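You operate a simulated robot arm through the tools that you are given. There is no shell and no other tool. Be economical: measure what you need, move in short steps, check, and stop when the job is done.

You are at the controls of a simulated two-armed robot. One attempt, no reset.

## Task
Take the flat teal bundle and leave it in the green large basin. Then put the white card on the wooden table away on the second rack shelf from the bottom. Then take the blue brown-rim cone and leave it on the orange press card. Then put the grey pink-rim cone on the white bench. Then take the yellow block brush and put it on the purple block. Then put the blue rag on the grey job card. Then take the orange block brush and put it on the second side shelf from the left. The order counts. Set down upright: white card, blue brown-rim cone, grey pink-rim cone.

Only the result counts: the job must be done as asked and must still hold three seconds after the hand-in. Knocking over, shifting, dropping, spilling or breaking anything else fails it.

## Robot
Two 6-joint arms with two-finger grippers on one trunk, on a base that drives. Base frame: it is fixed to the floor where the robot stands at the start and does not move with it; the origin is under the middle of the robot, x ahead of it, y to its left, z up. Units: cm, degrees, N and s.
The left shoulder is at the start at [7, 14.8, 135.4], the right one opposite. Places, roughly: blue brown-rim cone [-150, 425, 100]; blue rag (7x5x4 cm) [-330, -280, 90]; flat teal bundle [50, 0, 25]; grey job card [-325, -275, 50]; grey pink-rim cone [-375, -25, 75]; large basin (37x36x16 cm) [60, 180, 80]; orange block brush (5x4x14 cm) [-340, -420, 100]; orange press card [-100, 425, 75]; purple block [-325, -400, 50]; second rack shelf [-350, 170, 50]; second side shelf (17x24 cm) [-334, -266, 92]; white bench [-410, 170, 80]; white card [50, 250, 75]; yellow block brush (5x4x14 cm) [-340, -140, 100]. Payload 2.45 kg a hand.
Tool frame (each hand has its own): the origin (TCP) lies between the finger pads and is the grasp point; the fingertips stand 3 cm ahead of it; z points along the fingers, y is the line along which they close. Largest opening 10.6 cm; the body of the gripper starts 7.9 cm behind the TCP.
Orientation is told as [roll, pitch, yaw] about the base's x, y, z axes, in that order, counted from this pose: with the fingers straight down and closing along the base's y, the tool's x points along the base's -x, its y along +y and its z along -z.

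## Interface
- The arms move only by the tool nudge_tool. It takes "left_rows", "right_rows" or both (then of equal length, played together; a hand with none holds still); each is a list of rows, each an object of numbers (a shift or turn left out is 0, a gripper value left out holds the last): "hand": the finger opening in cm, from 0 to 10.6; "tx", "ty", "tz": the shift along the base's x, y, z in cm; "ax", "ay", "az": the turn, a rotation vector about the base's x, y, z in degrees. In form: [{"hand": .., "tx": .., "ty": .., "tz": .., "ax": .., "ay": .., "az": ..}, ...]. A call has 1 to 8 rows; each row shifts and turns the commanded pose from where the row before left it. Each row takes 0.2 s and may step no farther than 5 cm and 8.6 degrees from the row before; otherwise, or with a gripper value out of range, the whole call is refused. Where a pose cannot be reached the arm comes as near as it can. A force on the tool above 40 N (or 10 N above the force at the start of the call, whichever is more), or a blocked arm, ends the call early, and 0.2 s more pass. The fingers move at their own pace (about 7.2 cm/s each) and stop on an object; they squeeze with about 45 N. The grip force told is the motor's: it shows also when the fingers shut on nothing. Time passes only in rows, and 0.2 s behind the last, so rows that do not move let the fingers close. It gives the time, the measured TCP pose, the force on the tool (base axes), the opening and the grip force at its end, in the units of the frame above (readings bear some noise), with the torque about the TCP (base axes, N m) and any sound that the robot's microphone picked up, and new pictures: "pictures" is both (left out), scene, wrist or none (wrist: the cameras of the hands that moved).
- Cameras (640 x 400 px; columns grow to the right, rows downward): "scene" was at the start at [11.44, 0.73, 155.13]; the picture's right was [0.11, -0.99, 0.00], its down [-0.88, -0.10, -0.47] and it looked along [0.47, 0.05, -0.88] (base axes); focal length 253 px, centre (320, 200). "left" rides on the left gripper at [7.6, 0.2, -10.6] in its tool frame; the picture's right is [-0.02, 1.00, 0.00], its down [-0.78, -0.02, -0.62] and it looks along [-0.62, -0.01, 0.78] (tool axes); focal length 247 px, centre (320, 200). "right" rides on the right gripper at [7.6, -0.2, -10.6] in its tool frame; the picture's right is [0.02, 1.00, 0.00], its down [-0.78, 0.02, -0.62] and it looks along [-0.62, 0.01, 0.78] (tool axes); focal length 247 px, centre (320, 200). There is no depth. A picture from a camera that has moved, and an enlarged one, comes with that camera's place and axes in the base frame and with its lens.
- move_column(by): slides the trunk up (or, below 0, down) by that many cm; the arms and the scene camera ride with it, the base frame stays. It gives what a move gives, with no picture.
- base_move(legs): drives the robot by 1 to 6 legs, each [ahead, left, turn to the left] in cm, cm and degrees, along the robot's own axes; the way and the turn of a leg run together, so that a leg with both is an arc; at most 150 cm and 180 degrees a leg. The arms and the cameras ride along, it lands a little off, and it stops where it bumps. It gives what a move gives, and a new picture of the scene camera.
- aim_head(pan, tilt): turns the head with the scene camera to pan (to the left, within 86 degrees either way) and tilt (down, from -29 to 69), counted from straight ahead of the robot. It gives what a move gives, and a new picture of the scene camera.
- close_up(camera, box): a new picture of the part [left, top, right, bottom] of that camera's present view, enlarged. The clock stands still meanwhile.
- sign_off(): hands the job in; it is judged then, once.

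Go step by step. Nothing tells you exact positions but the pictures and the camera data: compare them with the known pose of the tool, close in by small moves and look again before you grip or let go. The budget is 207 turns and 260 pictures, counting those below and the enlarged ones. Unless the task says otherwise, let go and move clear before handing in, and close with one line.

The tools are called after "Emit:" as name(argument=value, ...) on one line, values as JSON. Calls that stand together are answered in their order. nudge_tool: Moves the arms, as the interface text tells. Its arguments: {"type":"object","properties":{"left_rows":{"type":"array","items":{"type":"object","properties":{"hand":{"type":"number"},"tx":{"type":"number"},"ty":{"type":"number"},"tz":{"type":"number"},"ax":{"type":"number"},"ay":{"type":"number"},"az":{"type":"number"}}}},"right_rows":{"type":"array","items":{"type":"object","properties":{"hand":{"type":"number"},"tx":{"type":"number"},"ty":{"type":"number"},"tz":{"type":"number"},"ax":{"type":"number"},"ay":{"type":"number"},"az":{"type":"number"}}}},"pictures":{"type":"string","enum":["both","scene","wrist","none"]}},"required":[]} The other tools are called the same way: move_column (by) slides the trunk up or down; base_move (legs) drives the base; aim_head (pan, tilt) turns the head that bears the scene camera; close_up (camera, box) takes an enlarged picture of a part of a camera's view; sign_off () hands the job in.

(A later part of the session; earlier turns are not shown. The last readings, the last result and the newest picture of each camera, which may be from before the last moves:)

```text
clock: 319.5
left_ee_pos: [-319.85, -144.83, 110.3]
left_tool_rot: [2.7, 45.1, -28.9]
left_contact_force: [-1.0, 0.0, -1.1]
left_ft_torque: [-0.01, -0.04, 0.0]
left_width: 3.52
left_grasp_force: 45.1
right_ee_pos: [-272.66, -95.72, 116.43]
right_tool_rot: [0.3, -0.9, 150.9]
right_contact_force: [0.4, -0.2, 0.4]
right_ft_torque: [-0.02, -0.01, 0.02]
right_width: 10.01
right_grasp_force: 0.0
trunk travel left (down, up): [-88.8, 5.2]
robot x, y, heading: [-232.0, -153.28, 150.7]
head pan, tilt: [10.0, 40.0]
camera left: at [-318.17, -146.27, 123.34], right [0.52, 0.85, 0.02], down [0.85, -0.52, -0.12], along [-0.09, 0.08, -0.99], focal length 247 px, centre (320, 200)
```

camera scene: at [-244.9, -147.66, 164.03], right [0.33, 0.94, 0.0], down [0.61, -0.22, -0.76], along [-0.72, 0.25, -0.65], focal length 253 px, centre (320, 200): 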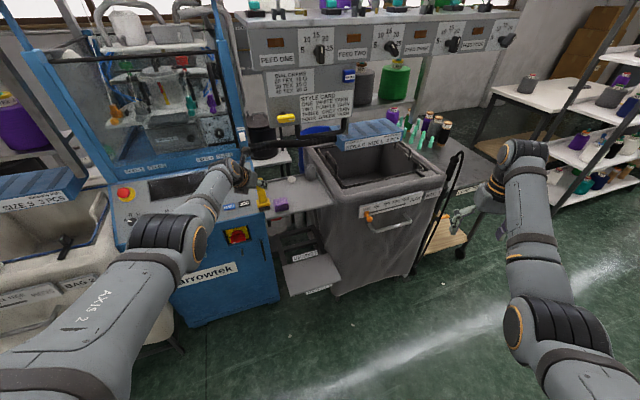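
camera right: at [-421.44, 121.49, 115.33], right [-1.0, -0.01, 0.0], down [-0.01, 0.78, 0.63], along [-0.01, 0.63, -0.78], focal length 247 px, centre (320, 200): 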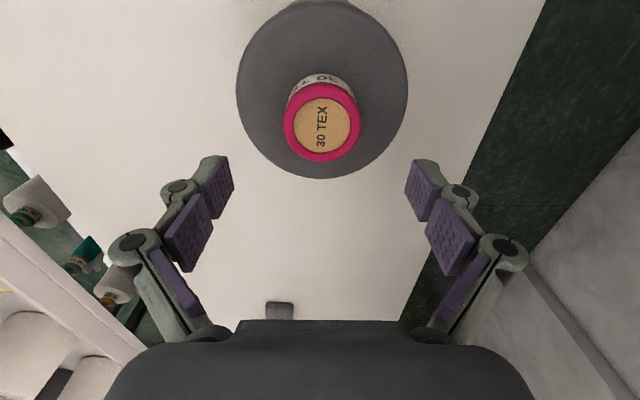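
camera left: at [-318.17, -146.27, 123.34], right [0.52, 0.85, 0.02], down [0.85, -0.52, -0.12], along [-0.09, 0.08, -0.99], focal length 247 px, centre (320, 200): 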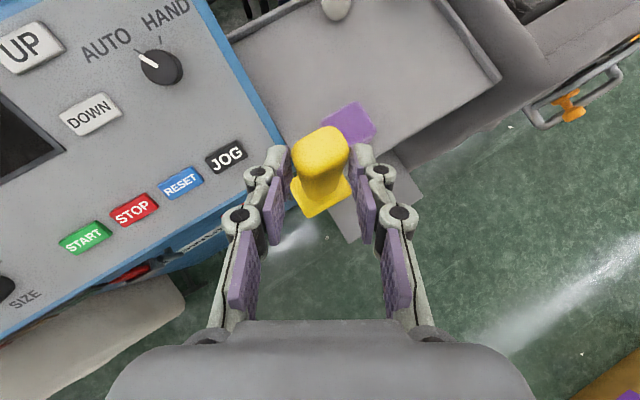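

Brush is out and held. Retract the arm, turn to face along the aisle and drive toward machine 3.

Emit:
nudge_tool(left_rows=[{"tx": 4, "ty": -2.2}, {"tx": 3.2, "ty": -1.8}, {}], pictures="none")

Emit:
base_move(legs=[[0, 0, 119.5], [0, -24, 0], [130, 0, 0], [95, 0, 0]])

Emit:
aim_head(pan=-75, tilt=45)

```text
clock: 320.3
left_ee_pos: [-312.72, -148.83, 110.28]
left_tool_rot: [2.6, 45.0, -28.9]
left_contact_force: [-1.0, -0.2, -1.0]
left_ft_torque: [-0.02, -0.04, 0.01]
left_width: 3.51
left_grasp_force: 45.3
right_ee_pos: [-272.9, -95.43, 116.19]
right_tool_rot: [0.3, -0.6, 150.9]
right_contact_force: [-0.9, 1.4, -0.7]
right_ft_torque: [-0.02, -0.02, 0.02]
right_width: 9.97
right_grasp_force: 0.1
trunk travel left (down, up): [-88.8, 5.2]
robot x, y, heading: [-232.32, -153.59, 150.4]
head pan, tilt: [10.0, 40.0]
```

```text
clock: 337.9
left_ee_pos: [-212.34, -453.12, 110.43]
left_tool_rot: [2.6, 45.0, 92.0]
left_contact_force: [-0.6, -1.1, 1.0]
left_ft_torque: [0.0, 0.01, -0.01]
left_width: 3.44
left_grasp_force: 45.3
right_ee_pos: [-278.59, -446.34, 116.55]
right_tool_rot: [0.4, -0.8, -88.1]
right_contact_force: [-0.1, 0.5, 0.0]
right_ft_torque: [0.0, 0.01, -0.04]
right_width: 10.01
right_grasp_force: 0.1
trunk travel left (down, up): [-88.8, 5.2]
robot x, y, heading: [-250.16, -381.77, -88.6]
head pan, tilt: [10.0, 40.0]
camera scene: at [-248.38, -395.1, 164.09], right [-0.98, -0.2, 0.0], down [-0.13, 0.63, -0.77], along [0.15, -0.75, -0.64], focal length 253 px, centre (320, 200)
```

scene: 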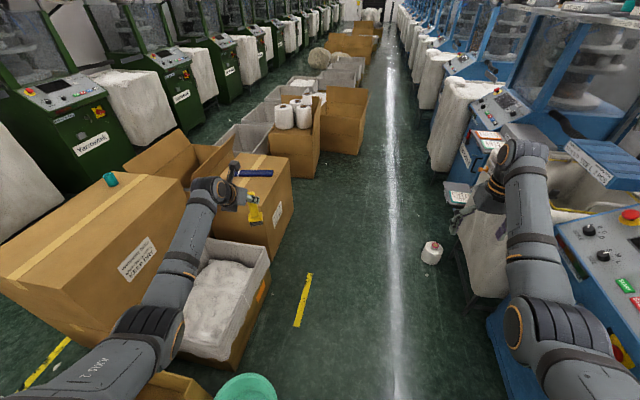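

```text
clock: 339.5
left_ee_pos: [-212.41, -453.15, 110.34]
left_tool_rot: [2.5, 45.1, 92.0]
left_contact_force: [-0.7, 0.1, -0.9]
left_ft_torque: [0.02, -0.01, -0.02]
left_width: 3.45
left_grasp_force: 44.9
right_ee_pos: [-278.68, -446.38, 116.34]
right_tool_rot: [0.3, -0.9, -88.1]
right_contact_force: [0.2, -0.2, -0.6]
right_ft_torque: [0.01, 0.01, 0.0]
right_width: 9.99
right_grasp_force: 0.1
trunk travel left (down, up): [-88.8, 5.2]
robot x, y, heading: [-250.22, -381.85, -88.4]
head pan, tilt: [-75.0, 45.0]
camera scene: at [-257.87, -389.2, 163.36], right [-0.28, 0.96, 0.0], down [0.68, 0.2, -0.71], along [-0.68, -0.2, -0.71], focal length 253 px, centre (320, 200)
```

scene: 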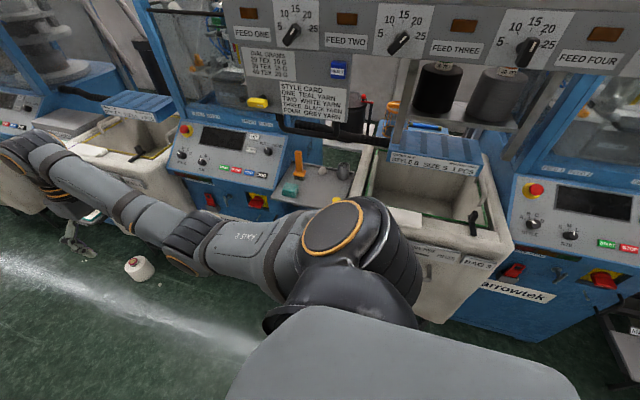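

Emit:
base_move(legs=[[-10, 14, 0], [0, 0, -112]])

Emit:
aim_head(pan=25, tilt=50)

Emit:
close_up(camera="left", box=[0, 0, 640, 400])

```text
clock: 345.6
left_ee_pos: [-316.51, -380.95, 110.37]
left_tool_rot: [2.6, 45.1, -19.3]
left_contact_force: [0.4, -0.3, -1.0]
left_ft_torque: [-0.03, 0.01, 0.01]
left_width: 3.39
left_grasp_force: 44.9
right_ee_pos: [-286.13, -321.66, 116.36]
right_tool_rot: [0.3, -0.8, 160.8]
right_contact_force: [0.0, 0.6, 0.2]
right_ft_torque: [-0.01, 0.0, -0.01]
right_width: 10.0
right_grasp_force: 0.1
trunk travel left (down, up): [-88.8, 5.2]
robot x, y, heading: [-236.33, -371.44, 160.2]
head pan, tilt: [-75.0, 45.0]
camera scene: at [-240.48, -361.73, 163.36], right [1.0, -0.08, 0.0], down [-0.06, -0.7, -0.71], along [0.06, 0.7, -0.71], focal length 253 px, centre (320, 200)
```

scene: 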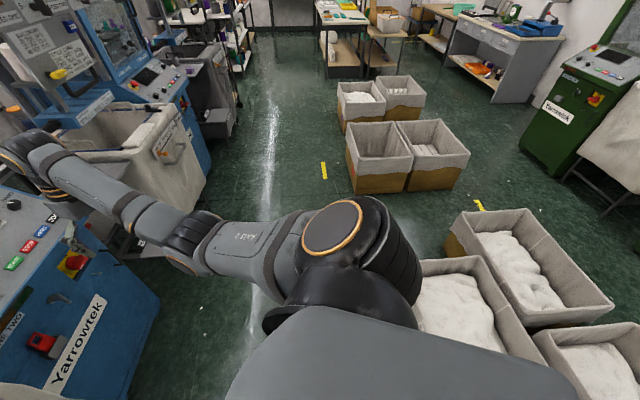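

```text
clock: 347.4
left_ee_pos: [-316.39, -381.02, 110.37]
left_tool_rot: [2.5, 45.1, -19.2]
left_contact_force: [-0.3, -1.2, -0.2]
left_ft_torque: [-0.03, -0.05, 0.0]
left_width: 2.84
left_grasp_force: 44.7
right_ee_pos: [-286.08, -321.68, 116.3]
right_tool_rot: [0.3, -0.8, 160.9]
right_contact_force: [-0.7, 0.1, 0.0]
right_ft_torque: [-0.01, 0.02, -0.04]
right_width: 10.0
right_grasp_force: 0.0
trunk travel left (down, up): [-88.8, 5.2]
robot x, y, heading: [-236.26, -371.63, 160.5]
head pan, tilt: [25.0, 50.0]
camera scene: at [-248.81, -370.51, 162.66], right [-0.09, 1.0, 0.0], down [0.76, 0.07, -0.64], along [-0.64, -0.06, -0.77], focal length 253 px, centre (320, 200)
```

scene: 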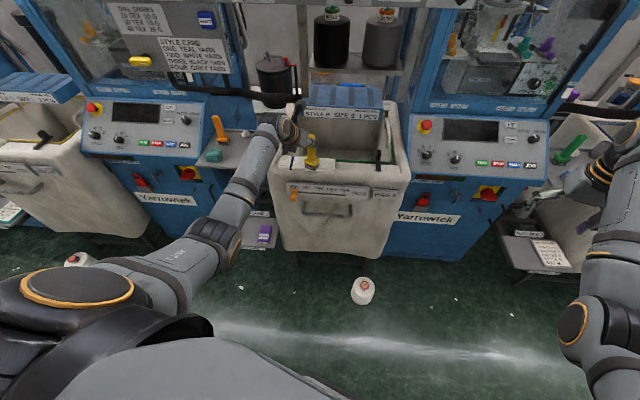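

```text
1.00 times, centred on (320, 200) of left (not enlarged: the box is as wide or as high as the picture)
camera zoom: at [-314.65, -382.08, 123.37], right [0.37, 0.93, 0.02], down [0.92, -0.37, -0.12], along [-0.1, 0.06, -0.99], focal length 247 px, centre (320, 200)
```

zoom: 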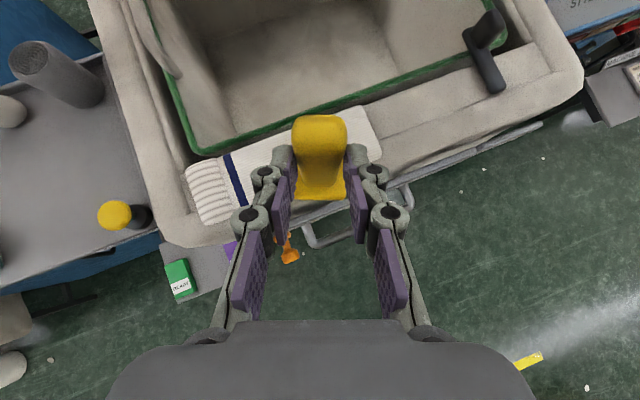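

The brush has settled into an aligned grip. The purple block is at about [-317, -406] on the plate; aligning above it.

Emit:
base_move(legs=[[0, 0, 9.5], [1, 12.3, 0]])

Emit:
nudge_tool(left_rows=[{}], pictures="wrist")

```text
clock: 349.1
left_ee_pos: [-315.39, -398.84, 110.69]
left_tool_rot: [2.2, 45.2, -10.1]
left_contact_force: [0.6, 0.8, -0.6]
left_ft_torque: [-0.04, -0.03, 0.02]
left_width: 2.89
left_grasp_force: 45.2
right_ee_pos: [-294.89, -335.29, 116.2]
right_tool_rot: [0.6, -0.6, 169.9]
right_contact_force: [0.2, 0.8, -0.5]
right_ft_torque: [-0.06, -0.03, -0.02]
right_width: 10.0
right_grasp_force: 0.1
trunk travel left (down, up): [-88.8, 5.2]
robot x, y, heading: [-237.8, -377.5, 169.6]
head pan, tilt: [25.0, 50.0]
stopped in leg 2: the robot was blocked; the commanded pose is now the measured one
camera scene: at [-250.12, -377.33, 162.69], right [-0.25, 0.97, -0.01], down [0.74, 0.19, -0.64], along [-0.62, -0.17, -0.76], focal length 253 px, centre (320, 200)
```

scene: 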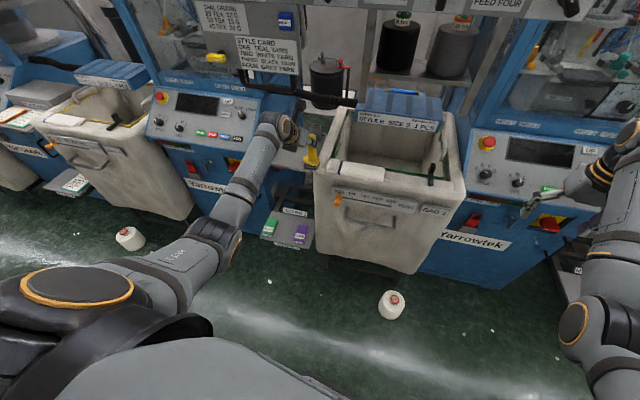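

```text
clock: 349.5
left_ee_pos: [-315.58, -399.59, 110.61]
left_tool_rot: [2.6, 45.1, -9.9]
left_contact_force: [-0.2, 0.1, -0.3]
left_ft_torque: [-0.01, 0.0, 0.05]
left_width: 2.9
left_grasp_force: 45.3
right_ee_pos: [-295.12, -335.99, 116.35]
right_tool_rot: [0.3, -0.9, 170.0]
right_contact_force: [0.6, 0.6, 0.0]
right_ft_torque: [-0.01, 0.03, 0.03]
right_width: 9.99
right_grasp_force: 0.1
trunk travel left (down, up): [-88.8, 5.2]
robot x, y, heading: [-237.82, -377.61, 170.0]
head pan, tilt: [25.0, 50.0]
camera left: at [-313.43, -400.37, 123.5], right [0.22, 0.98, 0.02], down [0.97, -0.22, -0.12], along [-0.11, 0.04, -0.99], focal length 247 px, centre (320, 200)
```

left: 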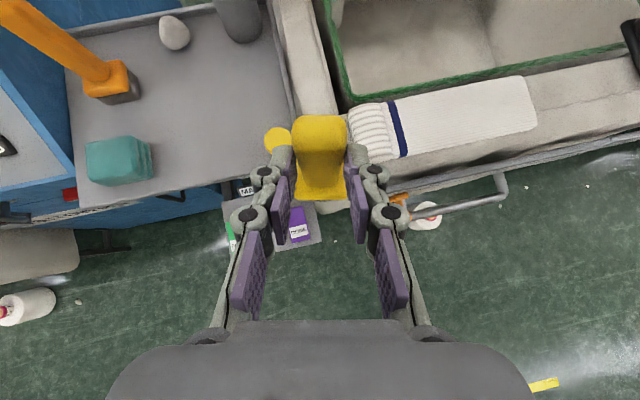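

Blocked by something near the base. I look to the left to find it.

Emit:
aim_head(pan=86, tilt=65)

```text
clock: 350.8
left_ee_pos: [-315.47, -399.69, 110.46]
left_tool_rot: [2.7, 45.1, -9.9]
left_contact_force: [0.2, 0.8, -1.5]
left_ft_torque: [-0.01, -0.03, -0.01]
left_width: 2.86
left_grasp_force: 44.9
right_ee_pos: [-295.13, -336.09, 116.46]
right_tool_rot: [0.2, -0.6, 170.0]
right_contact_force: [-0.1, 0.3, -0.3]
right_ft_torque: [-0.01, 0.03, 0.03]
right_width: 9.98
right_grasp_force: 0.1
trunk travel left (down, up): [-88.8, 5.2]
robot x, y, heading: [-237.81, -377.59, 169.8]
head pan, tilt: [85.9, 65.0]
camera scene: at [-244.42, -382.3, 160.86], right [-0.97, 0.25, 0.0], down [0.23, 0.88, -0.42], along [-0.11, -0.41, -0.91], focal length 253 px, centre (320, 200)
```

scene: 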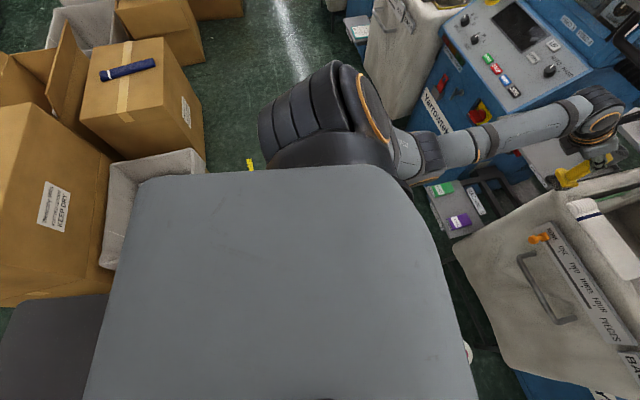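

Emit:
base_move(legs=[[0, -1.5, 0]])

Emit:
nudge_tool(left_rows=[{"ty": -4}, {"ty": -3.5}, {}], pictures="wrist")

```text
clock: 351.6
left_ee_pos: [-315.31, -398.62, 110.26]
left_tool_rot: [3.0, 45.1, -9.6]
left_contact_force: [0.2, 0.5, -1.1]
left_ft_torque: [0.03, -0.03, -0.05]
left_width: 2.85
left_grasp_force: 45.2
right_ee_pos: [-295.01, -335.1, 116.45]
right_tool_rot: [0.1, -0.7, 170.1]
right_contact_force: [-0.5, -0.8, -0.1]
right_ft_torque: [0.05, -0.01, -0.02]
right_width: 9.99
right_grasp_force: 0.1
trunk travel left (down, up): [-88.8, 5.2]
robot x, y, heading: [-237.67, -375.89, 169.5]
head pan, tilt: [85.9, 65.0]
camera scene: at [-244.27, -381.44, 160.83], right [-0.97, 0.25, 0.0], down [0.23, 0.88, -0.42], along [-0.1, -0.41, -0.91], focal length 253 px, centre (320, 200)
```

scene: 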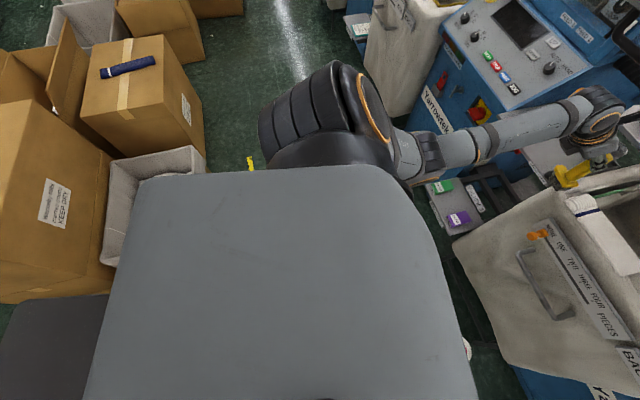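

```text
clock: 352.4
left_ee_pos: [-315.14, -405.53, 110.5]
left_tool_rot: [2.7, 45.1, -9.9]
left_contact_force: [0.4, -0.2, -0.7]
left_ft_torque: [0.01, -0.03, 0.0]
left_width: 2.9
left_grasp_force: 44.8
right_ee_pos: [-294.91, -334.74, 116.38]
right_tool_rot: [0.3, -0.7, 170.1]
right_contact_force: [0.4, 0.4, -0.6]
right_ft_torque: [-0.04, -0.01, 0.02]
right_width: 10.0
right_grasp_force: 0.1
trunk travel left (down, up): [-88.8, 5.2]
robot x, y, heading: [-237.31, -376.08, 169.6]
head pan, tilt: [85.9, 65.0]
camera left: at [-313.07, -406.34, 123.46], right [0.22, 0.98, 0.02], down [0.97, -0.21, -0.12], along [-0.11, 0.04, -0.99], focal length 247 px, centre (320, 200)
```

left: 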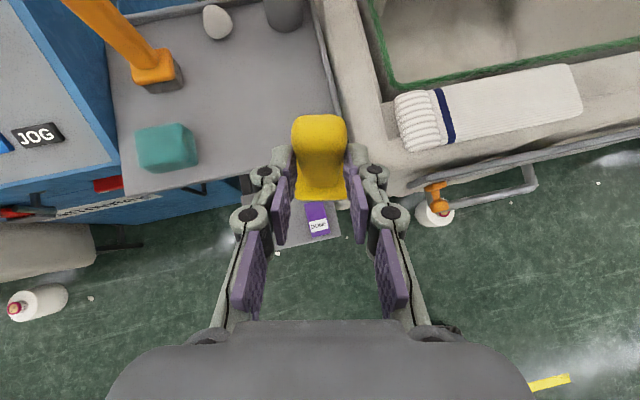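

Emit:
close_up(camera="left", box=[200, 120, 440, 270])

Emit:
aim_head(pan=30, tilt=50)

Emit:
close_up(camera="scene", box=[200, 130, 400, 260])

```text
2.67 times, centred on (320, 195) of left
camera zoom: at [-313.07, -406.34, 123.46], right [0.22, 0.98, 0.02], down [0.97, -0.21, -0.12], along [-0.11, 0.04, -0.99], focal length 659 px, centre (320, 213)
```

zoom: 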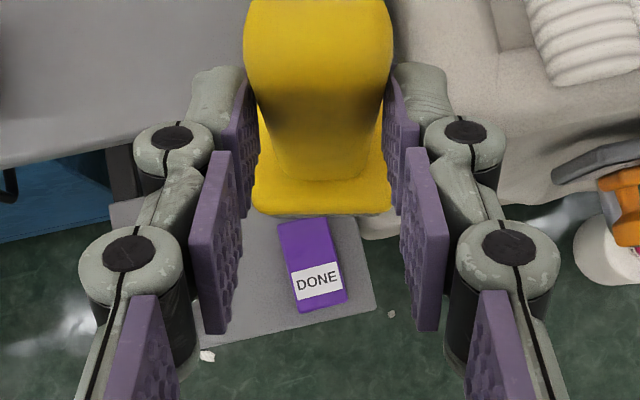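

```text
clock: 353.6
left_ee_pos: [-315.1, -405.59, 110.36]
left_tool_rot: [2.7, 45.1, -9.7]
left_contact_force: [-0.5, -0.1, -0.8]
left_ft_torque: [-0.02, -0.02, -0.01]
left_width: 2.87
left_grasp_force: 44.9
right_ee_pos: [-294.85, -334.76, 116.29]
right_tool_rot: [0.3, -0.8, 170.1]
right_contact_force: [0.0, -0.6, 1.1]
right_ft_torque: [-0.02, 0.03, 0.0]
right_width: 10.04
right_grasp_force: 0.1
trunk travel left (down, up): [-88.8, 5.2]
robot x, y, heading: [-237.74, -375.84, 169.5]
head pan, tilt: [30.0, 50.0]
camera scene: at [-249.92, -377.65, 162.66], right [-0.34, 0.94, 0.0], down [0.72, 0.26, -0.64], along [-0.6, -0.22, -0.77], focal length 253 px, centre (320, 200)
```

scene: 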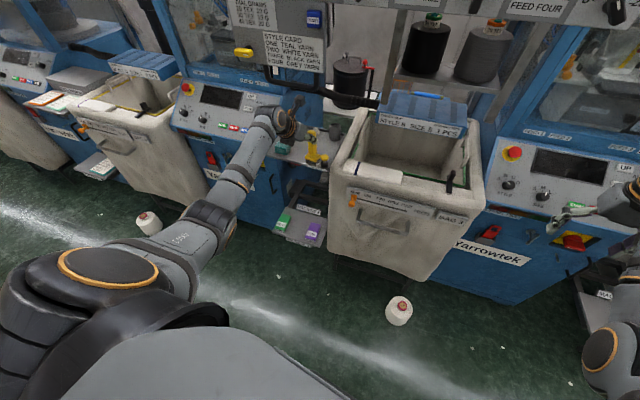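

```text
3.08 times, centred on (300, 195) of scene
camera zoom: at [-249.92, -377.65, 162.66], right [-0.34, 0.94, 0.0], down [0.72, 0.26, -0.64], along [-0.6, -0.22, -0.77], focal length 778 px, centre (382, 215)
```

zoom: 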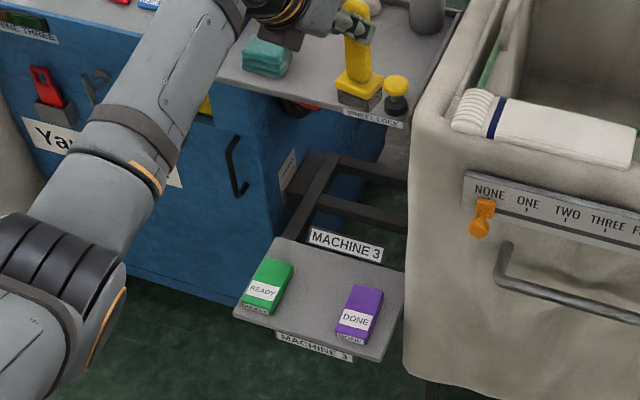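

Block centre ≈ [-315.8, -405.5, top 50]; the brush base centre is about [-318, -405.4]. I shift +2 cm in x and lower with the trunk.

Emit:
nudge_tool(left_rows=[{"tx": 2.0, "ty": -0.2}, {}], pictures="none")

Emit:
move_column(by=-38)

Emit:
nudge_tool(left_rows=[{}], pictures="both")

```text
clock: 354.2
left_ee_pos: [-313.19, -405.75, 110.31]
left_tool_rot: [2.7, 45.2, -9.8]
left_contact_force: [0.1, -0.4, -0.2]
left_ft_torque: [-0.01, -0.02, -0.01]
left_width: 2.88
left_grasp_force: 45.4
right_ee_pos: [-294.89, -334.73, 116.37]
right_tool_rot: [0.1, -0.7, 170.1]
right_contact_force: [0.3, -0.2, -0.6]
right_ft_torque: [-0.02, 0.0, 0.05]
right_width: 9.98
right_grasp_force: 0.0
trunk travel left (down, up): [-88.8, 5.2]
robot x, y, heading: [-237.69, -376.03, 169.6]
head pan, tilt: [30.0, 50.0]
```

```text
clock: 357.9
left_ee_pos: [-313.25, -405.7, 72.44]
left_tool_rot: [2.8, 45.1, -9.7]
left_contact_force: [0.6, -0.4, -1.4]
left_ft_torque: [-0.02, -0.05, 0.01]
left_width: 2.88
left_grasp_force: 44.7
right_ee_pos: [-294.85, -334.89, 78.39]
right_tool_rot: [0.2, -0.7, 169.9]
right_contact_force: [0.3, -0.3, 0.1]
right_ft_torque: [0.02, 0.04, 0.0]
right_width: 9.99
right_grasp_force: 0.1
trunk travel left (down, up): [-50.8, 43.2]
robot x, y, heading: [-237.62, -375.73, 169.7]
head pan, tilt: [30.0, 50.0]
```

```text
clock: 358.3
left_ee_pos: [-313.11, -405.75, 72.33]
left_tool_rot: [2.8, 45.1, -9.8]
left_contact_force: [0.0, 0.8, -0.3]
left_ft_torque: [0.0, 0.01, -0.01]
left_width: 2.88
left_grasp_force: 45.1
right_ee_pos: [-294.93, -334.82, 78.38]
right_tool_rot: [0.3, -0.7, 170.1]
right_contact_force: [0.0, 0.7, -0.5]
right_ft_torque: [0.01, 0.01, 0.01]
right_width: 9.99
right_grasp_force: 0.1
trunk travel left (down, up): [-50.8, 43.2]
robot x, y, heading: [-237.8, -375.95, 169.5]
head pan, tilt: [30.0, 50.0]
camera scene: at [-249.91, -377.67, 124.66], right [-0.34, 0.94, 0.0], down [0.72, 0.26, -0.64], along [-0.61, -0.22, -0.77], focal length 253 px, centre (320, 200)
camera left: at [-311.12, -406.58, 85.37], right [0.22, 0.98, 0.02], down [0.97, -0.21, -0.12], along [-0.11, 0.04, -0.99], focal length 247 px, centre (320, 200)
```

scene: 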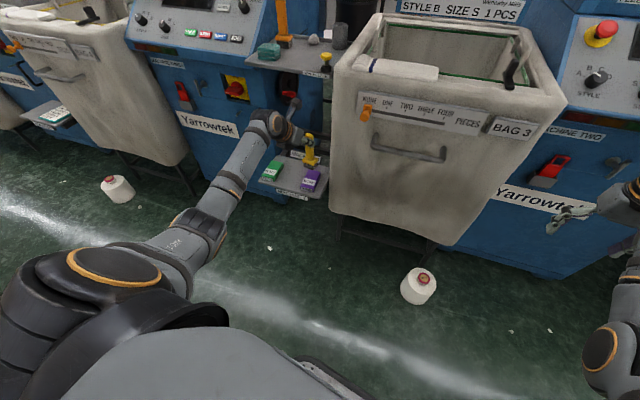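
left: 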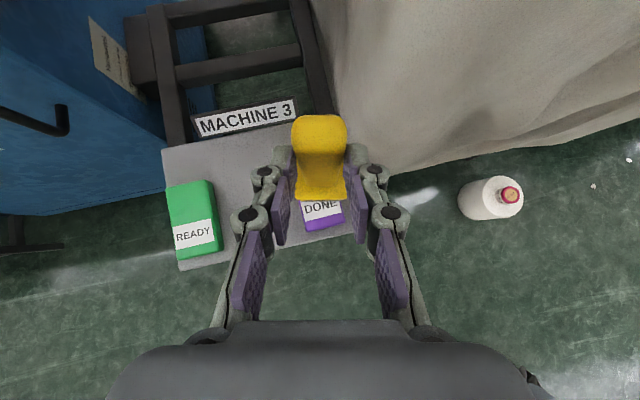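

Emit:
nudge_tool(left_rows=[{"ty": 0.7}, {}], pictures="none")

Emit:
move_column(by=-7)

Emit:
nudge_tool(left_rows=[{}], pictures="both")

```text
clock: 358.9
left_ee_pos: [-313.16, -405.04, 72.36]
left_tool_rot: [2.7, 45.1, -9.8]
left_contact_force: [-0.5, -0.5, -0.1]
left_ft_torque: [0.02, -0.03, -0.01]
left_width: 2.88
left_grasp_force: 44.2
right_ee_pos: [-294.92, -334.8, 78.51]
right_tool_rot: [0.1, -0.7, 170.1]
right_contact_force: [0.2, 0.3, 0.4]
right_ft_torque: [0.01, 0.01, -0.01]
right_width: 9.99
right_grasp_force: 0.2
trunk travel left (down, up): [-50.8, 43.2]
robot x, y, heading: [-237.45, -375.81, 169.6]
head pan, tilt: [30.0, 50.0]
```

```text
clock: 360.0
left_ee_pos: [-313.16, -405.11, 65.37]
left_tool_rot: [2.7, 45.2, -9.6]
left_contact_force: [0.3, -0.2, 1.7]
left_ft_torque: [0.07, 0.1, -0.03]
left_width: 2.86
left_grasp_force: 45.2
right_ee_pos: [-294.93, -334.81, 71.34]
right_tool_rot: [0.2, -0.8, 170.0]
right_contact_force: [-0.2, -0.3, 0.2]
right_ft_torque: [0.0, -0.01, 0.03]
right_width: 9.98
right_grasp_force: 0.0
trunk travel left (down, up): [-43.8, 50.2]
robot x, y, heading: [-237.76, -375.89, 169.5]
head pan, tilt: [30.0, 50.0]
```

```text
clock: 360.4
left_ee_pos: [-313.15, -404.99, 65.45]
left_tool_rot: [2.7, 45.3, -9.8]
left_contact_force: [-0.3, -0.4, 2.1]
left_ft_torque: [-0.02, 0.18, 0.0]
left_width: 2.87
left_grasp_force: 45.4
right_ee_pos: [-294.88, -334.77, 71.33]
right_tool_rot: [0.2, -0.8, 170.2]
right_contact_force: [0.1, 0.2, -0.1]
right_ft_torque: [-0.01, -0.01, 0.01]
right_width: 9.97
right_grasp_force: 0.1
trunk travel left (down, up): [-43.8, 50.2]
robot x, y, heading: [-237.3, -375.94, 169.7]
head pan, tilt: [30.0, 50.0]
camera scene: at [-249.86, -377.65, 117.67], right [-0.34, 0.94, 0.0], down [0.72, 0.26, -0.64], along [-0.61, -0.22, -0.77], focal length 253 px, centre (320, 200)
camera left: at [-311.07, -405.89, 78.43], right [0.22, 0.98, 0.02], down [0.97, -0.21, -0.12], along [-0.11, 0.04, -0.99], focal length 247 px, centre (320, 200)
```

scene: 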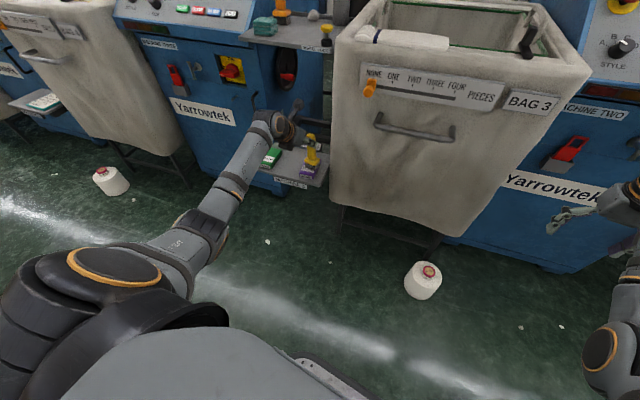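
left: 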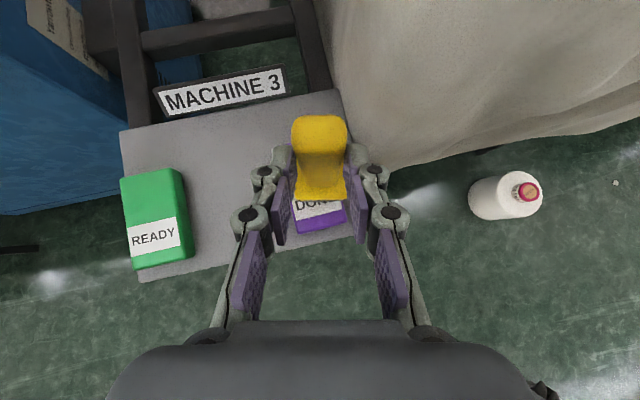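

Light contact. Quick close look, then release.

Emit:
close_up(camera="scene", box=[250, 110, 370, 190])

Emit:
close_up(camera="left", box=[240, 100, 400, 240])

```text
5.00 times, centred on (310, 150) of scene
camera zoom: at [-249.86, -377.65, 117.67], right [-0.34, 0.94, 0.0], down [0.72, 0.26, -0.64], along [-0.61, -0.22, -0.77], focal length 1265 px, centre (370, 450)
```

zoom: 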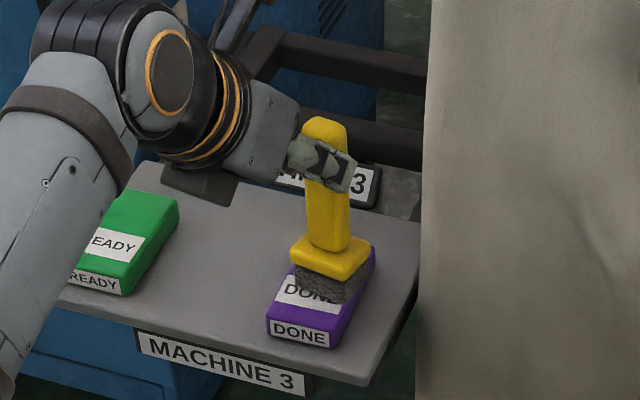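

```text
2.86 times, centred on (320, 170) of left
camera zoom: at [-311.07, -405.89, 78.43], right [0.22, 0.98, 0.02], down [0.97, -0.21, -0.12], along [-0.11, 0.04, -0.99], focal length 706 px, centre (320, 286)
```

zoom: 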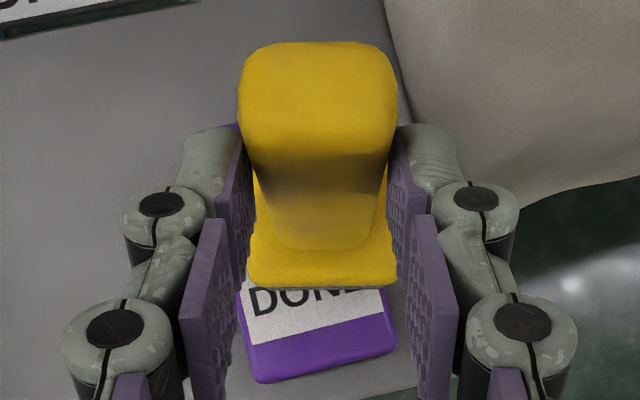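

The brush rests on the purple block. Releasing and rising.

Emit:
nudge_tool(left_rows=[{"hand": 5.2}, {}, {}], pictures="none")

Emit:
move_column(by=8)

Emit:
nudge_tool(left_rows=[{}], pictures="both")

```text
clock: 361.2
left_ee_pos: [-313.11, -405.12, 65.3]
left_tool_rot: [2.6, 45.1, -9.8]
left_contact_force: [0.1, 0.1, 0.2]
left_ft_torque: [-0.01, -0.03, 0.04]
left_width: 5.24
left_grasp_force: 0.1
right_ee_pos: [-294.9, -334.87, 71.46]
right_tool_rot: [0.2, -0.7, 170.2]
right_contact_force: [-0.3, -0.9, -0.7]
right_ft_torque: [-0.03, -0.02, 0.0]
right_width: 10.0
right_grasp_force: 0.0
trunk travel left (down, up): [-43.8, 50.2]
robot x, y, heading: [-237.37, -375.97, 169.5]
head pan, tilt: [30.0, 50.0]
```

```text
clock: 362.4
left_ee_pos: [-313.15, -405.1, 73.36]
left_tool_rot: [2.8, 45.1, -9.8]
left_contact_force: [0.0, -0.2, -0.3]
left_ft_torque: [0.03, 0.02, -0.04]
left_width: 5.21
left_grasp_force: 0.2
right_ee_pos: [-294.95, -334.77, 79.33]
right_tool_rot: [0.2, -0.7, 170.0]
right_contact_force: [-0.2, 0.0, 0.7]
right_ft_torque: [-0.01, -0.02, 0.01]
right_width: 10.01
right_grasp_force: 0.2
trunk travel left (down, up): [-51.8, 42.2]
robot x, y, heading: [-237.95, -376.26, 169.7]
head pan, tilt: [30.0, 50.0]
```

```text
clock: 362.8
left_ee_pos: [-313.1, -405.06, 73.35]
left_tool_rot: [2.6, 45.2, -9.8]
left_contact_force: [-0.2, 0.2, 0.6]
left_ft_torque: [0.0, 0.0, 0.0]
left_width: 5.18
left_grasp_force: 0.1
right_ee_pos: [-295.0, -334.81, 79.36]
right_tool_rot: [0.2, -0.7, 170.1]
right_contact_force: [-0.2, 0.2, 0.0]
right_ft_torque: [0.0, -0.01, 0.04]
right_width: 9.98
right_grasp_force: 0.0
trunk travel left (down, up): [-51.8, 42.2]
robot x, y, heading: [-237.8, -376.1, 169.5]
head pan, tilt: [30.0, 50.0]
camera scene: at [-249.9, -377.66, 125.66], right [-0.34, 0.94, 0.0], down [0.72, 0.26, -0.64], along [-0.61, -0.22, -0.77], focal length 253 px, centre (320, 200)
camera left: at [-311.09, -405.9, 86.38], right [0.22, 0.98, 0.02], down [0.97, -0.21, -0.12], along [-0.11, 0.04, -0.99], focal length 247 px, centre (320, 200)
```

scene: 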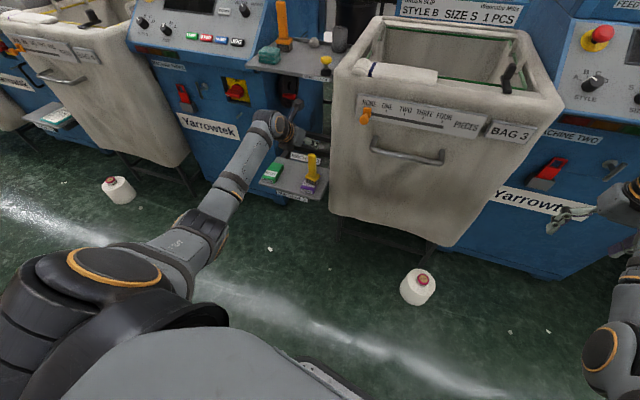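
left: 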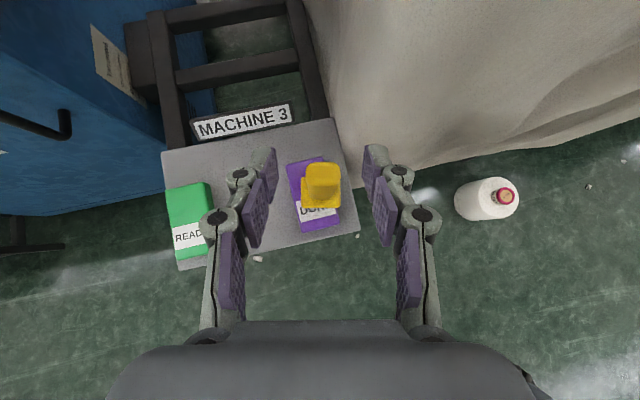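

The brush stays on the purple block. Next: the blue rag on the second side shelf. Raise, turn to 150° and shift along the aisle.

Emit:
move_column(by=39)

Emit:
base_move(legs=[[0, 0, -19.5], [42, -74.5, 0]])

Emit:
nudge_tool(left_rows=[{}], pictures="wrist")

```text
clock: 366.5
left_ee_pos: [-313.17, -404.99, 112.37]
left_tool_rot: [2.7, 45.1, -9.8]
left_contact_force: [-0.7, -0.3, -0.8]
left_ft_torque: [0.01, -0.02, -0.02]
left_width: 5.2
left_grasp_force: 0.1
right_ee_pos: [-294.9, -334.77, 118.41]
right_tool_rot: [0.1, -0.7, 170.0]
right_contact_force: [0.0, 0.4, 0.2]
right_ft_torque: [-0.03, -0.03, 0.01]
right_width: 9.99
right_grasp_force: 0.0
trunk travel left (down, up): [-90.8, 3.2]
robot x, y, heading: [-237.88, -375.83, 169.6]
head pan, tilt: [30.0, 50.0]
```

```text
clock: 372.1
left_ee_pos: [-316.83, -291.31, 112.34]
left_tool_rot: [2.8, 45.2, -29.9]
left_contact_force: [-0.1, -0.6, -0.5]
left_ft_torque: [0.01, 0.01, -0.02]
left_width: 5.21
left_grasp_force: 0.0
right_ee_pos: [-275.34, -231.68, 118.37]
right_tool_rot: [0.2, -0.8, 149.8]
right_contact_force: [-0.2, -0.1, 0.2]
right_ft_torque: [0.02, 0.04, 0.03]
right_width: 9.99
right_grasp_force: 0.0
trunk travel left (down, up): [-90.8, 3.2]
robot x, y, heading: [-235.63, -290.24, 149.5]
head pan, tilt: [30.0, 50.0]
camera scene: at [-247.98, -287.54, 164.67], right [0.01, 1.0, 0.0], down [0.77, -0.01, -0.64], along [-0.64, 0.01, -0.77], focal length 253 px, centre (320, 200)
```

scene: 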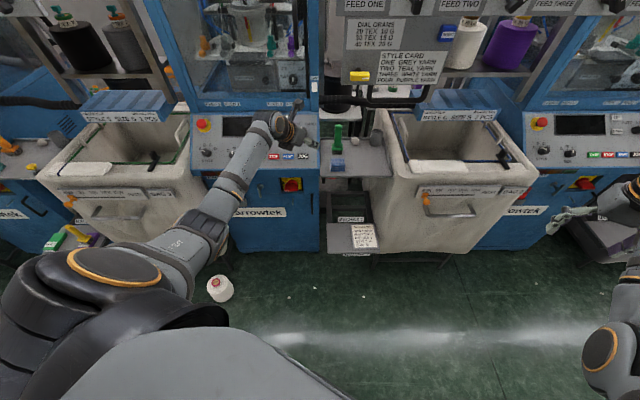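

```text
clock: 372.5
left_ee_pos: [-316.69, -291.22, 112.35]
left_tool_rot: [2.6, 45.1, -30.1]
left_contact_force: [0.2, -0.2, -0.1]
left_ft_torque: [-0.02, -0.01, 0.06]
left_width: 5.22
left_grasp_force: 0.1
right_ee_pos: [-275.43, -231.68, 118.33]
right_tool_rot: [0.2, -0.8, 149.8]
right_contact_force: [-0.6, 0.7, -0.4]
right_ft_torque: [0.02, -0.02, -0.02]
right_width: 9.96
right_grasp_force: 0.1
trunk travel left (down, up): [-90.8, 3.2]
robot x, y, heading: [-235.94, -289.9, 149.5]
head pan, tilt: [30.0, 50.0]
camera left: at [-315.13, -292.74, 125.38], right [0.54, 0.84, 0.02], down [0.84, -0.54, -0.12], along [-0.09, 0.08, -0.99], focal length 247 px, centre (320, 200)
```

left: 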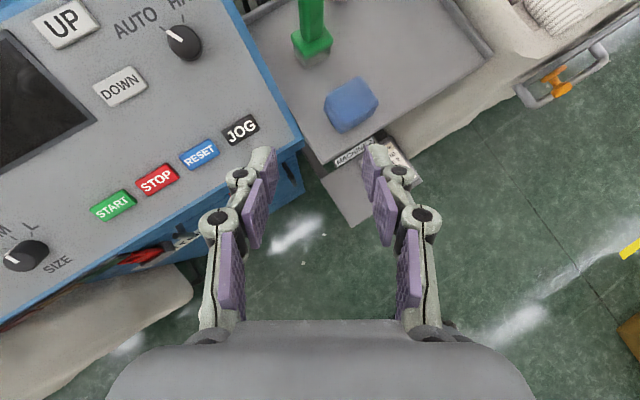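

Emit:
base_move(legs=[[0, 0, 18.5], [8, -28.2, 0]])

Emit:
nudge_tool(left_rows=[{"hand": 9}, {}], pictures="wrist")

Emit:
close_up(camera="scene", box=[200, 80, 440, 230])

```text
clock: 375.5
left_ee_pos: [-314.11, -288.48, 112.4]
left_tool_rot: [2.8, 45.2, -11.4]
left_contact_force: [0.2, 0.0, -0.3]
left_ft_torque: [0.03, 0.02, 0.01]
left_width: 5.21
left_grasp_force: 0.0
right_ee_pos: [-293.77, -218.65, 118.57]
right_tool_rot: [0.2, -0.7, 168.4]
right_contact_force: [0.2, -0.9, 0.4]
right_ft_torque: [0.01, -0.02, -0.05]
right_width: 10.0
right_grasp_force: 0.0
trunk travel left (down, up): [-90.8, 3.2]
robot x, y, heading: [-237.6, -261.08, 168.1]
head pan, tilt: [30.0, 50.0]
camera scene: at [-250.07, -262.96, 164.66], right [-0.31, 0.95, 0.0], down [0.73, 0.24, -0.64], along [-0.61, -0.2, -0.77], focal length 253 px, centre (320, 200)
```

scene: 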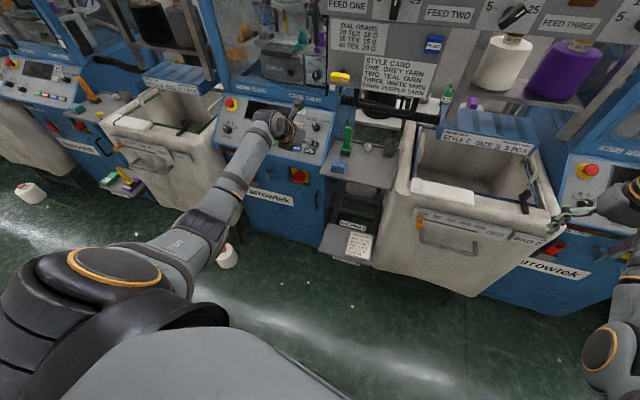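

```text
clock: 376.1
left_ee_pos: [-314.11, -288.38, 112.37]
left_tool_rot: [2.8, 45.1, -11.5]
left_contact_force: [-0.8, -0.2, 0.1]
left_ft_torque: [0.03, -0.02, -0.03]
left_width: 8.99
left_grasp_force: 0.0
right_ee_pos: [-293.77, -218.71, 118.47]
right_tool_rot: [0.2, -0.8, 168.5]
right_contact_force: [-0.4, 0.2, 0.6]
right_ft_torque: [0.04, 0.0, 0.0]
right_width: 10.0
right_grasp_force: 0.1
trunk travel left (down, up): [-90.8, 3.2]
robot x, y, heading: [-237.9, -261.31, 167.9]
head pan, tilt: [30.0, 50.0]
camera left: at [-312.09, -289.19, 125.35], right [0.25, 0.97, 0.02], down [0.96, -0.24, -0.12], along [-0.11, 0.05, -0.99], focal length 247 px, centre (320, 200)
```

left: 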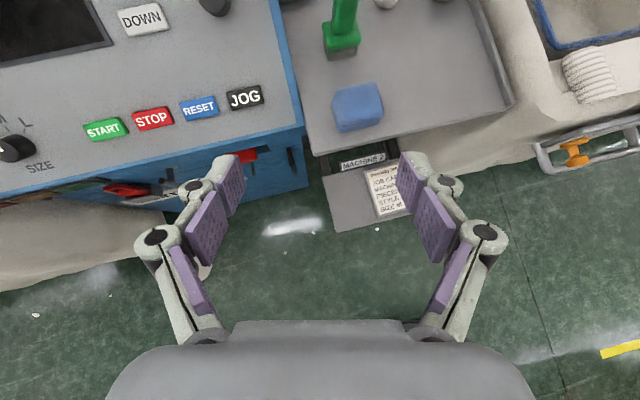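

```text
2.67 times, centred on (320, 155) of scene
camera zoom: at [-250.08, -262.82, 164.66], right [-0.31, 0.95, 0.0], down [0.73, 0.24, -0.64], along [-0.61, -0.2, -0.77], focal length 674 px, centre (320, 320)
```

zoom: 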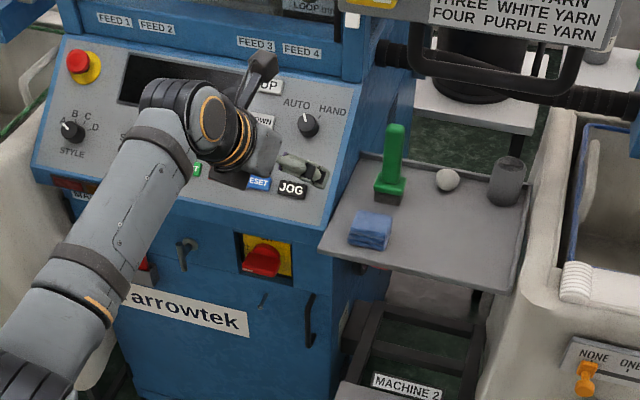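

Rag centre ≈ [-326.7, -280, top 95.5]. Align: small base shift and arm extension at height.

Emit:
base_move(legs=[[3, -5.6, 0]])

Emit:
nudge_tool(left_rows=[{"tx": -4.4, "ty": 0.9}, {"tx": -4.4, "ty": 0.9}, {}], pictures="wrist")

```text
clock: 377.1
left_ee_pos: [-315.62, -283.12, 112.33]
left_tool_rot: [3.1, 45.4, -11.1]
left_contact_force: [0.1, -0.5, 0.4]
left_ft_torque: [0.04, 0.04, -0.06]
left_width: 9.01
left_grasp_force: 0.0
right_ee_pos: [-295.44, -213.34, 118.85]
right_tool_rot: [-0.1, -1.0, 168.6]
right_contact_force: [0.7, 0.0, 0.5]
right_ft_torque: [0.08, 0.0, 0.0]
right_width: 10.02
right_grasp_force: 0.6
trunk travel left (down, up): [-90.8, 3.2]
robot x, y, heading: [-239.4, -255.66, 168.0]
head pan, tilt: [30.0, 50.0]
camera scene: at [-251.53, -257.81, 164.68], right [-0.31, 0.95, 0.01], down [0.73, 0.24, -0.64], along [-0.61, -0.19, -0.77], focal length 253 px, centre (320, 200)
```

scene: 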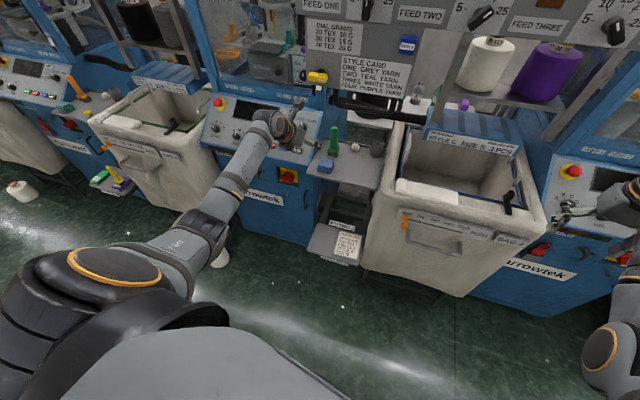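

```text
clock: 377.9
left_ee_pos: [-324.73, -280.48, 112.33]
left_tool_rot: [2.5, 45.1, -11.6]
left_contact_force: [0.5, -0.2, -0.1]
left_ft_torque: [-0.01, 0.01, 0.04]
left_width: 8.99
left_grasp_force: 0.1
right_ee_pos: [-295.66, -212.68, 118.48]
right_tool_rot: [0.4, -0.9, 168.5]
right_contact_force: [0.2, 0.4, 0.3]
right_ft_torque: [-0.04, -0.03, 0.03]
right_width: 10.0
right_grasp_force: 0.0
trunk travel left (down, up): [-90.8, 3.2]
robot x, y, heading: [-239.6, -255.42, 168.1]
head pan, tilt: [30.0, 50.0]
camera left: at [-322.67, -281.34, 125.37], right [0.25, 0.97, 0.02], down [0.96, -0.24, -0.12], along [-0.11, 0.04, -0.99], focal length 247 px, centre (320, 200)
```

left: 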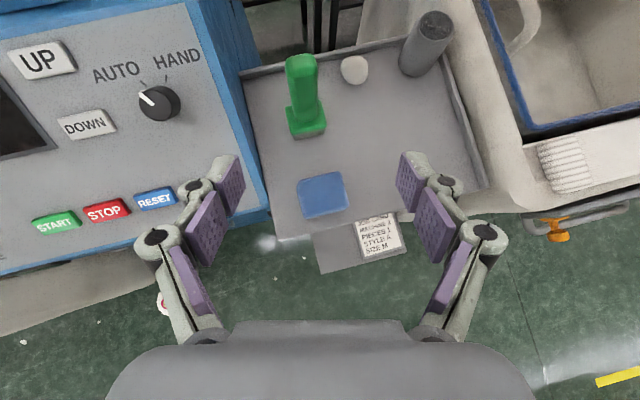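

Emit:
nudge_tool(left_rows=[{"hand": 7.4, "tx": -0.7, "ty": 0.7}, {}], pictures="none")

Emit:
move_column(by=-12)

Emit:
nudge_tool(left_rows=[{}], pictures="wrist")

```text
clock: 378.5
left_ee_pos: [-325.38, -279.83, 112.33]
left_tool_rot: [2.5, 45.1, -11.5]
left_contact_force: [0.1, 0.4, -0.3]
left_ft_torque: [-0.04, 0.0, 0.0]
left_width: 7.39
left_grasp_force: 0.1
right_ee_pos: [-295.64, -212.6, 118.43]
right_tool_rot: [0.3, -0.9, 168.5]
right_contact_force: [1.2, -0.9, 0.0]
right_ft_torque: [0.0, 0.04, -0.03]
right_width: 9.99
right_grasp_force: 0.0
trunk travel left (down, up): [-90.8, 3.2]
robot x, y, heading: [-239.42, -255.45, 167.9]
head pan, tilt: [30.0, 50.0]
```

```text
clock: 380.0
left_ee_pos: [-325.47, -279.86, 100.15]
left_tool_rot: [2.6, 45.1, -11.5]
left_contact_force: [0.1, 0.0, -0.2]
left_ft_torque: [-0.01, 0.01, 0.0]
left_width: 7.41
left_grasp_force: 0.0
right_ee_pos: [-295.67, -212.72, 106.49]
right_tool_rot: [0.3, -0.7, 168.4]
right_contact_force: [0.1, -0.6, -0.4]
right_ft_torque: [-0.01, -0.01, 0.0]
right_width: 9.99
right_grasp_force: 0.0
trunk travel left (down, up): [-78.8, 15.2]
robot x, y, heading: [-239.3, -255.23, 168.2]
head pan, tilt: [30.0, 50.0]
```

```text
clock: 380.4
left_ee_pos: [-325.38, -279.81, 100.08]
left_tool_rot: [2.7, 45.1, -11.6]
left_contact_force: [0.8, -0.3, -0.4]
left_ft_torque: [0.01, -0.01, 0.0]
left_width: 7.41
left_grasp_force: 0.1
right_ee_pos: [-295.7, -212.64, 106.42]
right_tool_rot: [0.3, -0.7, 168.5]
right_contact_force: [0.1, -0.1, 0.2]
right_ft_torque: [0.0, 0.0, -0.05]
right_width: 9.99
right_grasp_force: 0.1
trunk travel left (down, up): [-78.8, 15.2]
robot x, y, heading: [-239.41, -255.2, 168.0]
head pan, tilt: [30.0, 50.0]
camera left: at [-323.37, -280.71, 113.22], right [0.25, 0.97, 0.02], down [0.96, -0.24, -0.12], along [-0.11, 0.04, -0.99], focal length 247 px, centre (320, 200)
```

left: 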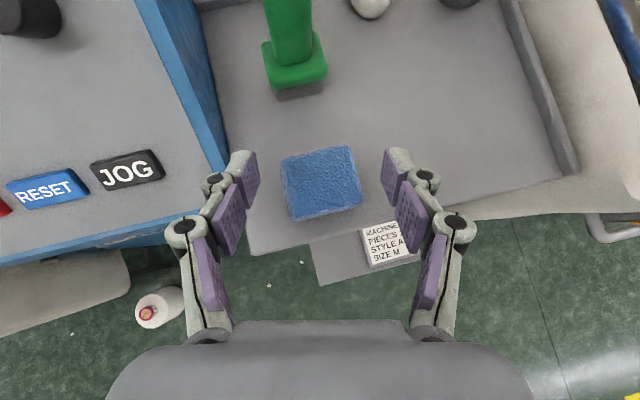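

Emit:
nudge_tool(left_rows=[{"hand": 6.9, "ty": 0.1}, {}], pictures="none")

Emit:
move_column(by=-4)

Emit:
nudge_tool(left_rows=[{}], pictures="wrist")

```text
clock: 381.0
left_ee_pos: [-325.41, -279.78, 100.22]
left_tool_rot: [2.6, 45.1, -11.5]
left_contact_force: [0.1, 0.1, -0.5]
left_ft_torque: [-0.02, -0.01, 0.02]
left_width: 6.87
left_grasp_force: 0.0
right_ee_pos: [-295.71, -212.79, 106.41]
right_tool_rot: [0.3, -0.7, 168.5]
right_contact_force: [-0.6, 0.3, 0.3]
right_ft_torque: [0.0, -0.01, -0.01]
right_width: 9.98
right_grasp_force: 0.1
trunk travel left (down, up): [-78.8, 15.2]
robot x, y, heading: [-239.75, -255.22, 167.9]
head pan, tilt: [30.0, 50.0]
```

```text
clock: 381.9
left_ee_pos: [-325.41, -279.68, 96.31]
left_tool_rot: [2.6, 45.0, -11.5]
left_contact_force: [0.7, -0.3, -0.2]
left_ft_torque: [-0.01, -0.02, -0.02]
left_width: 6.89
left_grasp_force: 0.0
right_ee_pos: [-295.58, -212.76, 102.54]
right_tool_rot: [0.3, -0.7, 168.5]
right_contact_force: [0.2, -0.4, -0.3]
right_ft_torque: [0.03, 0.02, 0.03]
right_width: 9.99
right_grasp_force: 0.1
trunk travel left (down, up): [-74.8, 19.2]
robot x, y, heading: [-239.52, -255.73, 168.0]
head pan, tilt: [30.0, 50.0]
```

```text
clock: 382.2
left_ee_pos: [-325.47, -279.76, 96.21]
left_tool_rot: [2.6, 45.0, -11.5]
left_contact_force: [0.4, -0.1, 0.2]
left_ft_torque: [0.02, 0.02, -0.01]
left_width: 6.91
left_grasp_force: 0.1
right_ee_pos: [-295.64, -212.75, 102.3]
right_tool_rot: [0.4, -0.6, 168.5]
right_contact_force: [0.3, -0.2, 0.7]
right_ft_torque: [-0.02, 0.05, 0.0]
right_width: 9.99
right_grasp_force: 0.1
trunk travel left (down, up): [-74.8, 19.2]
robot x, y, heading: [-239.49, -255.53, 168.2]
head pan, tilt: [30.0, 50.0]
camera left: at [-323.39, -280.64, 109.17], right [0.25, 0.97, 0.02], down [0.96, -0.24, -0.12], along [-0.11, 0.04, -0.99], focal length 247 px, centre (320, 200)
```

left: 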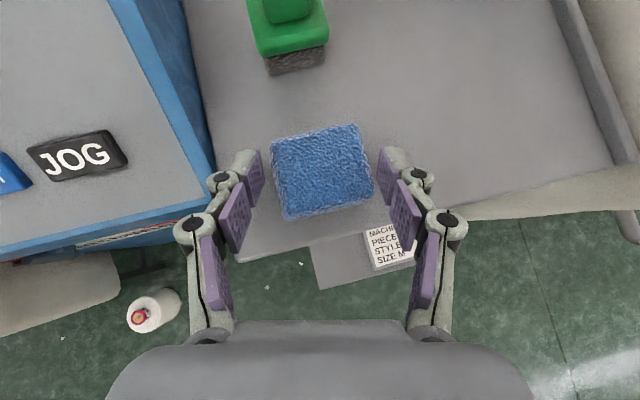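

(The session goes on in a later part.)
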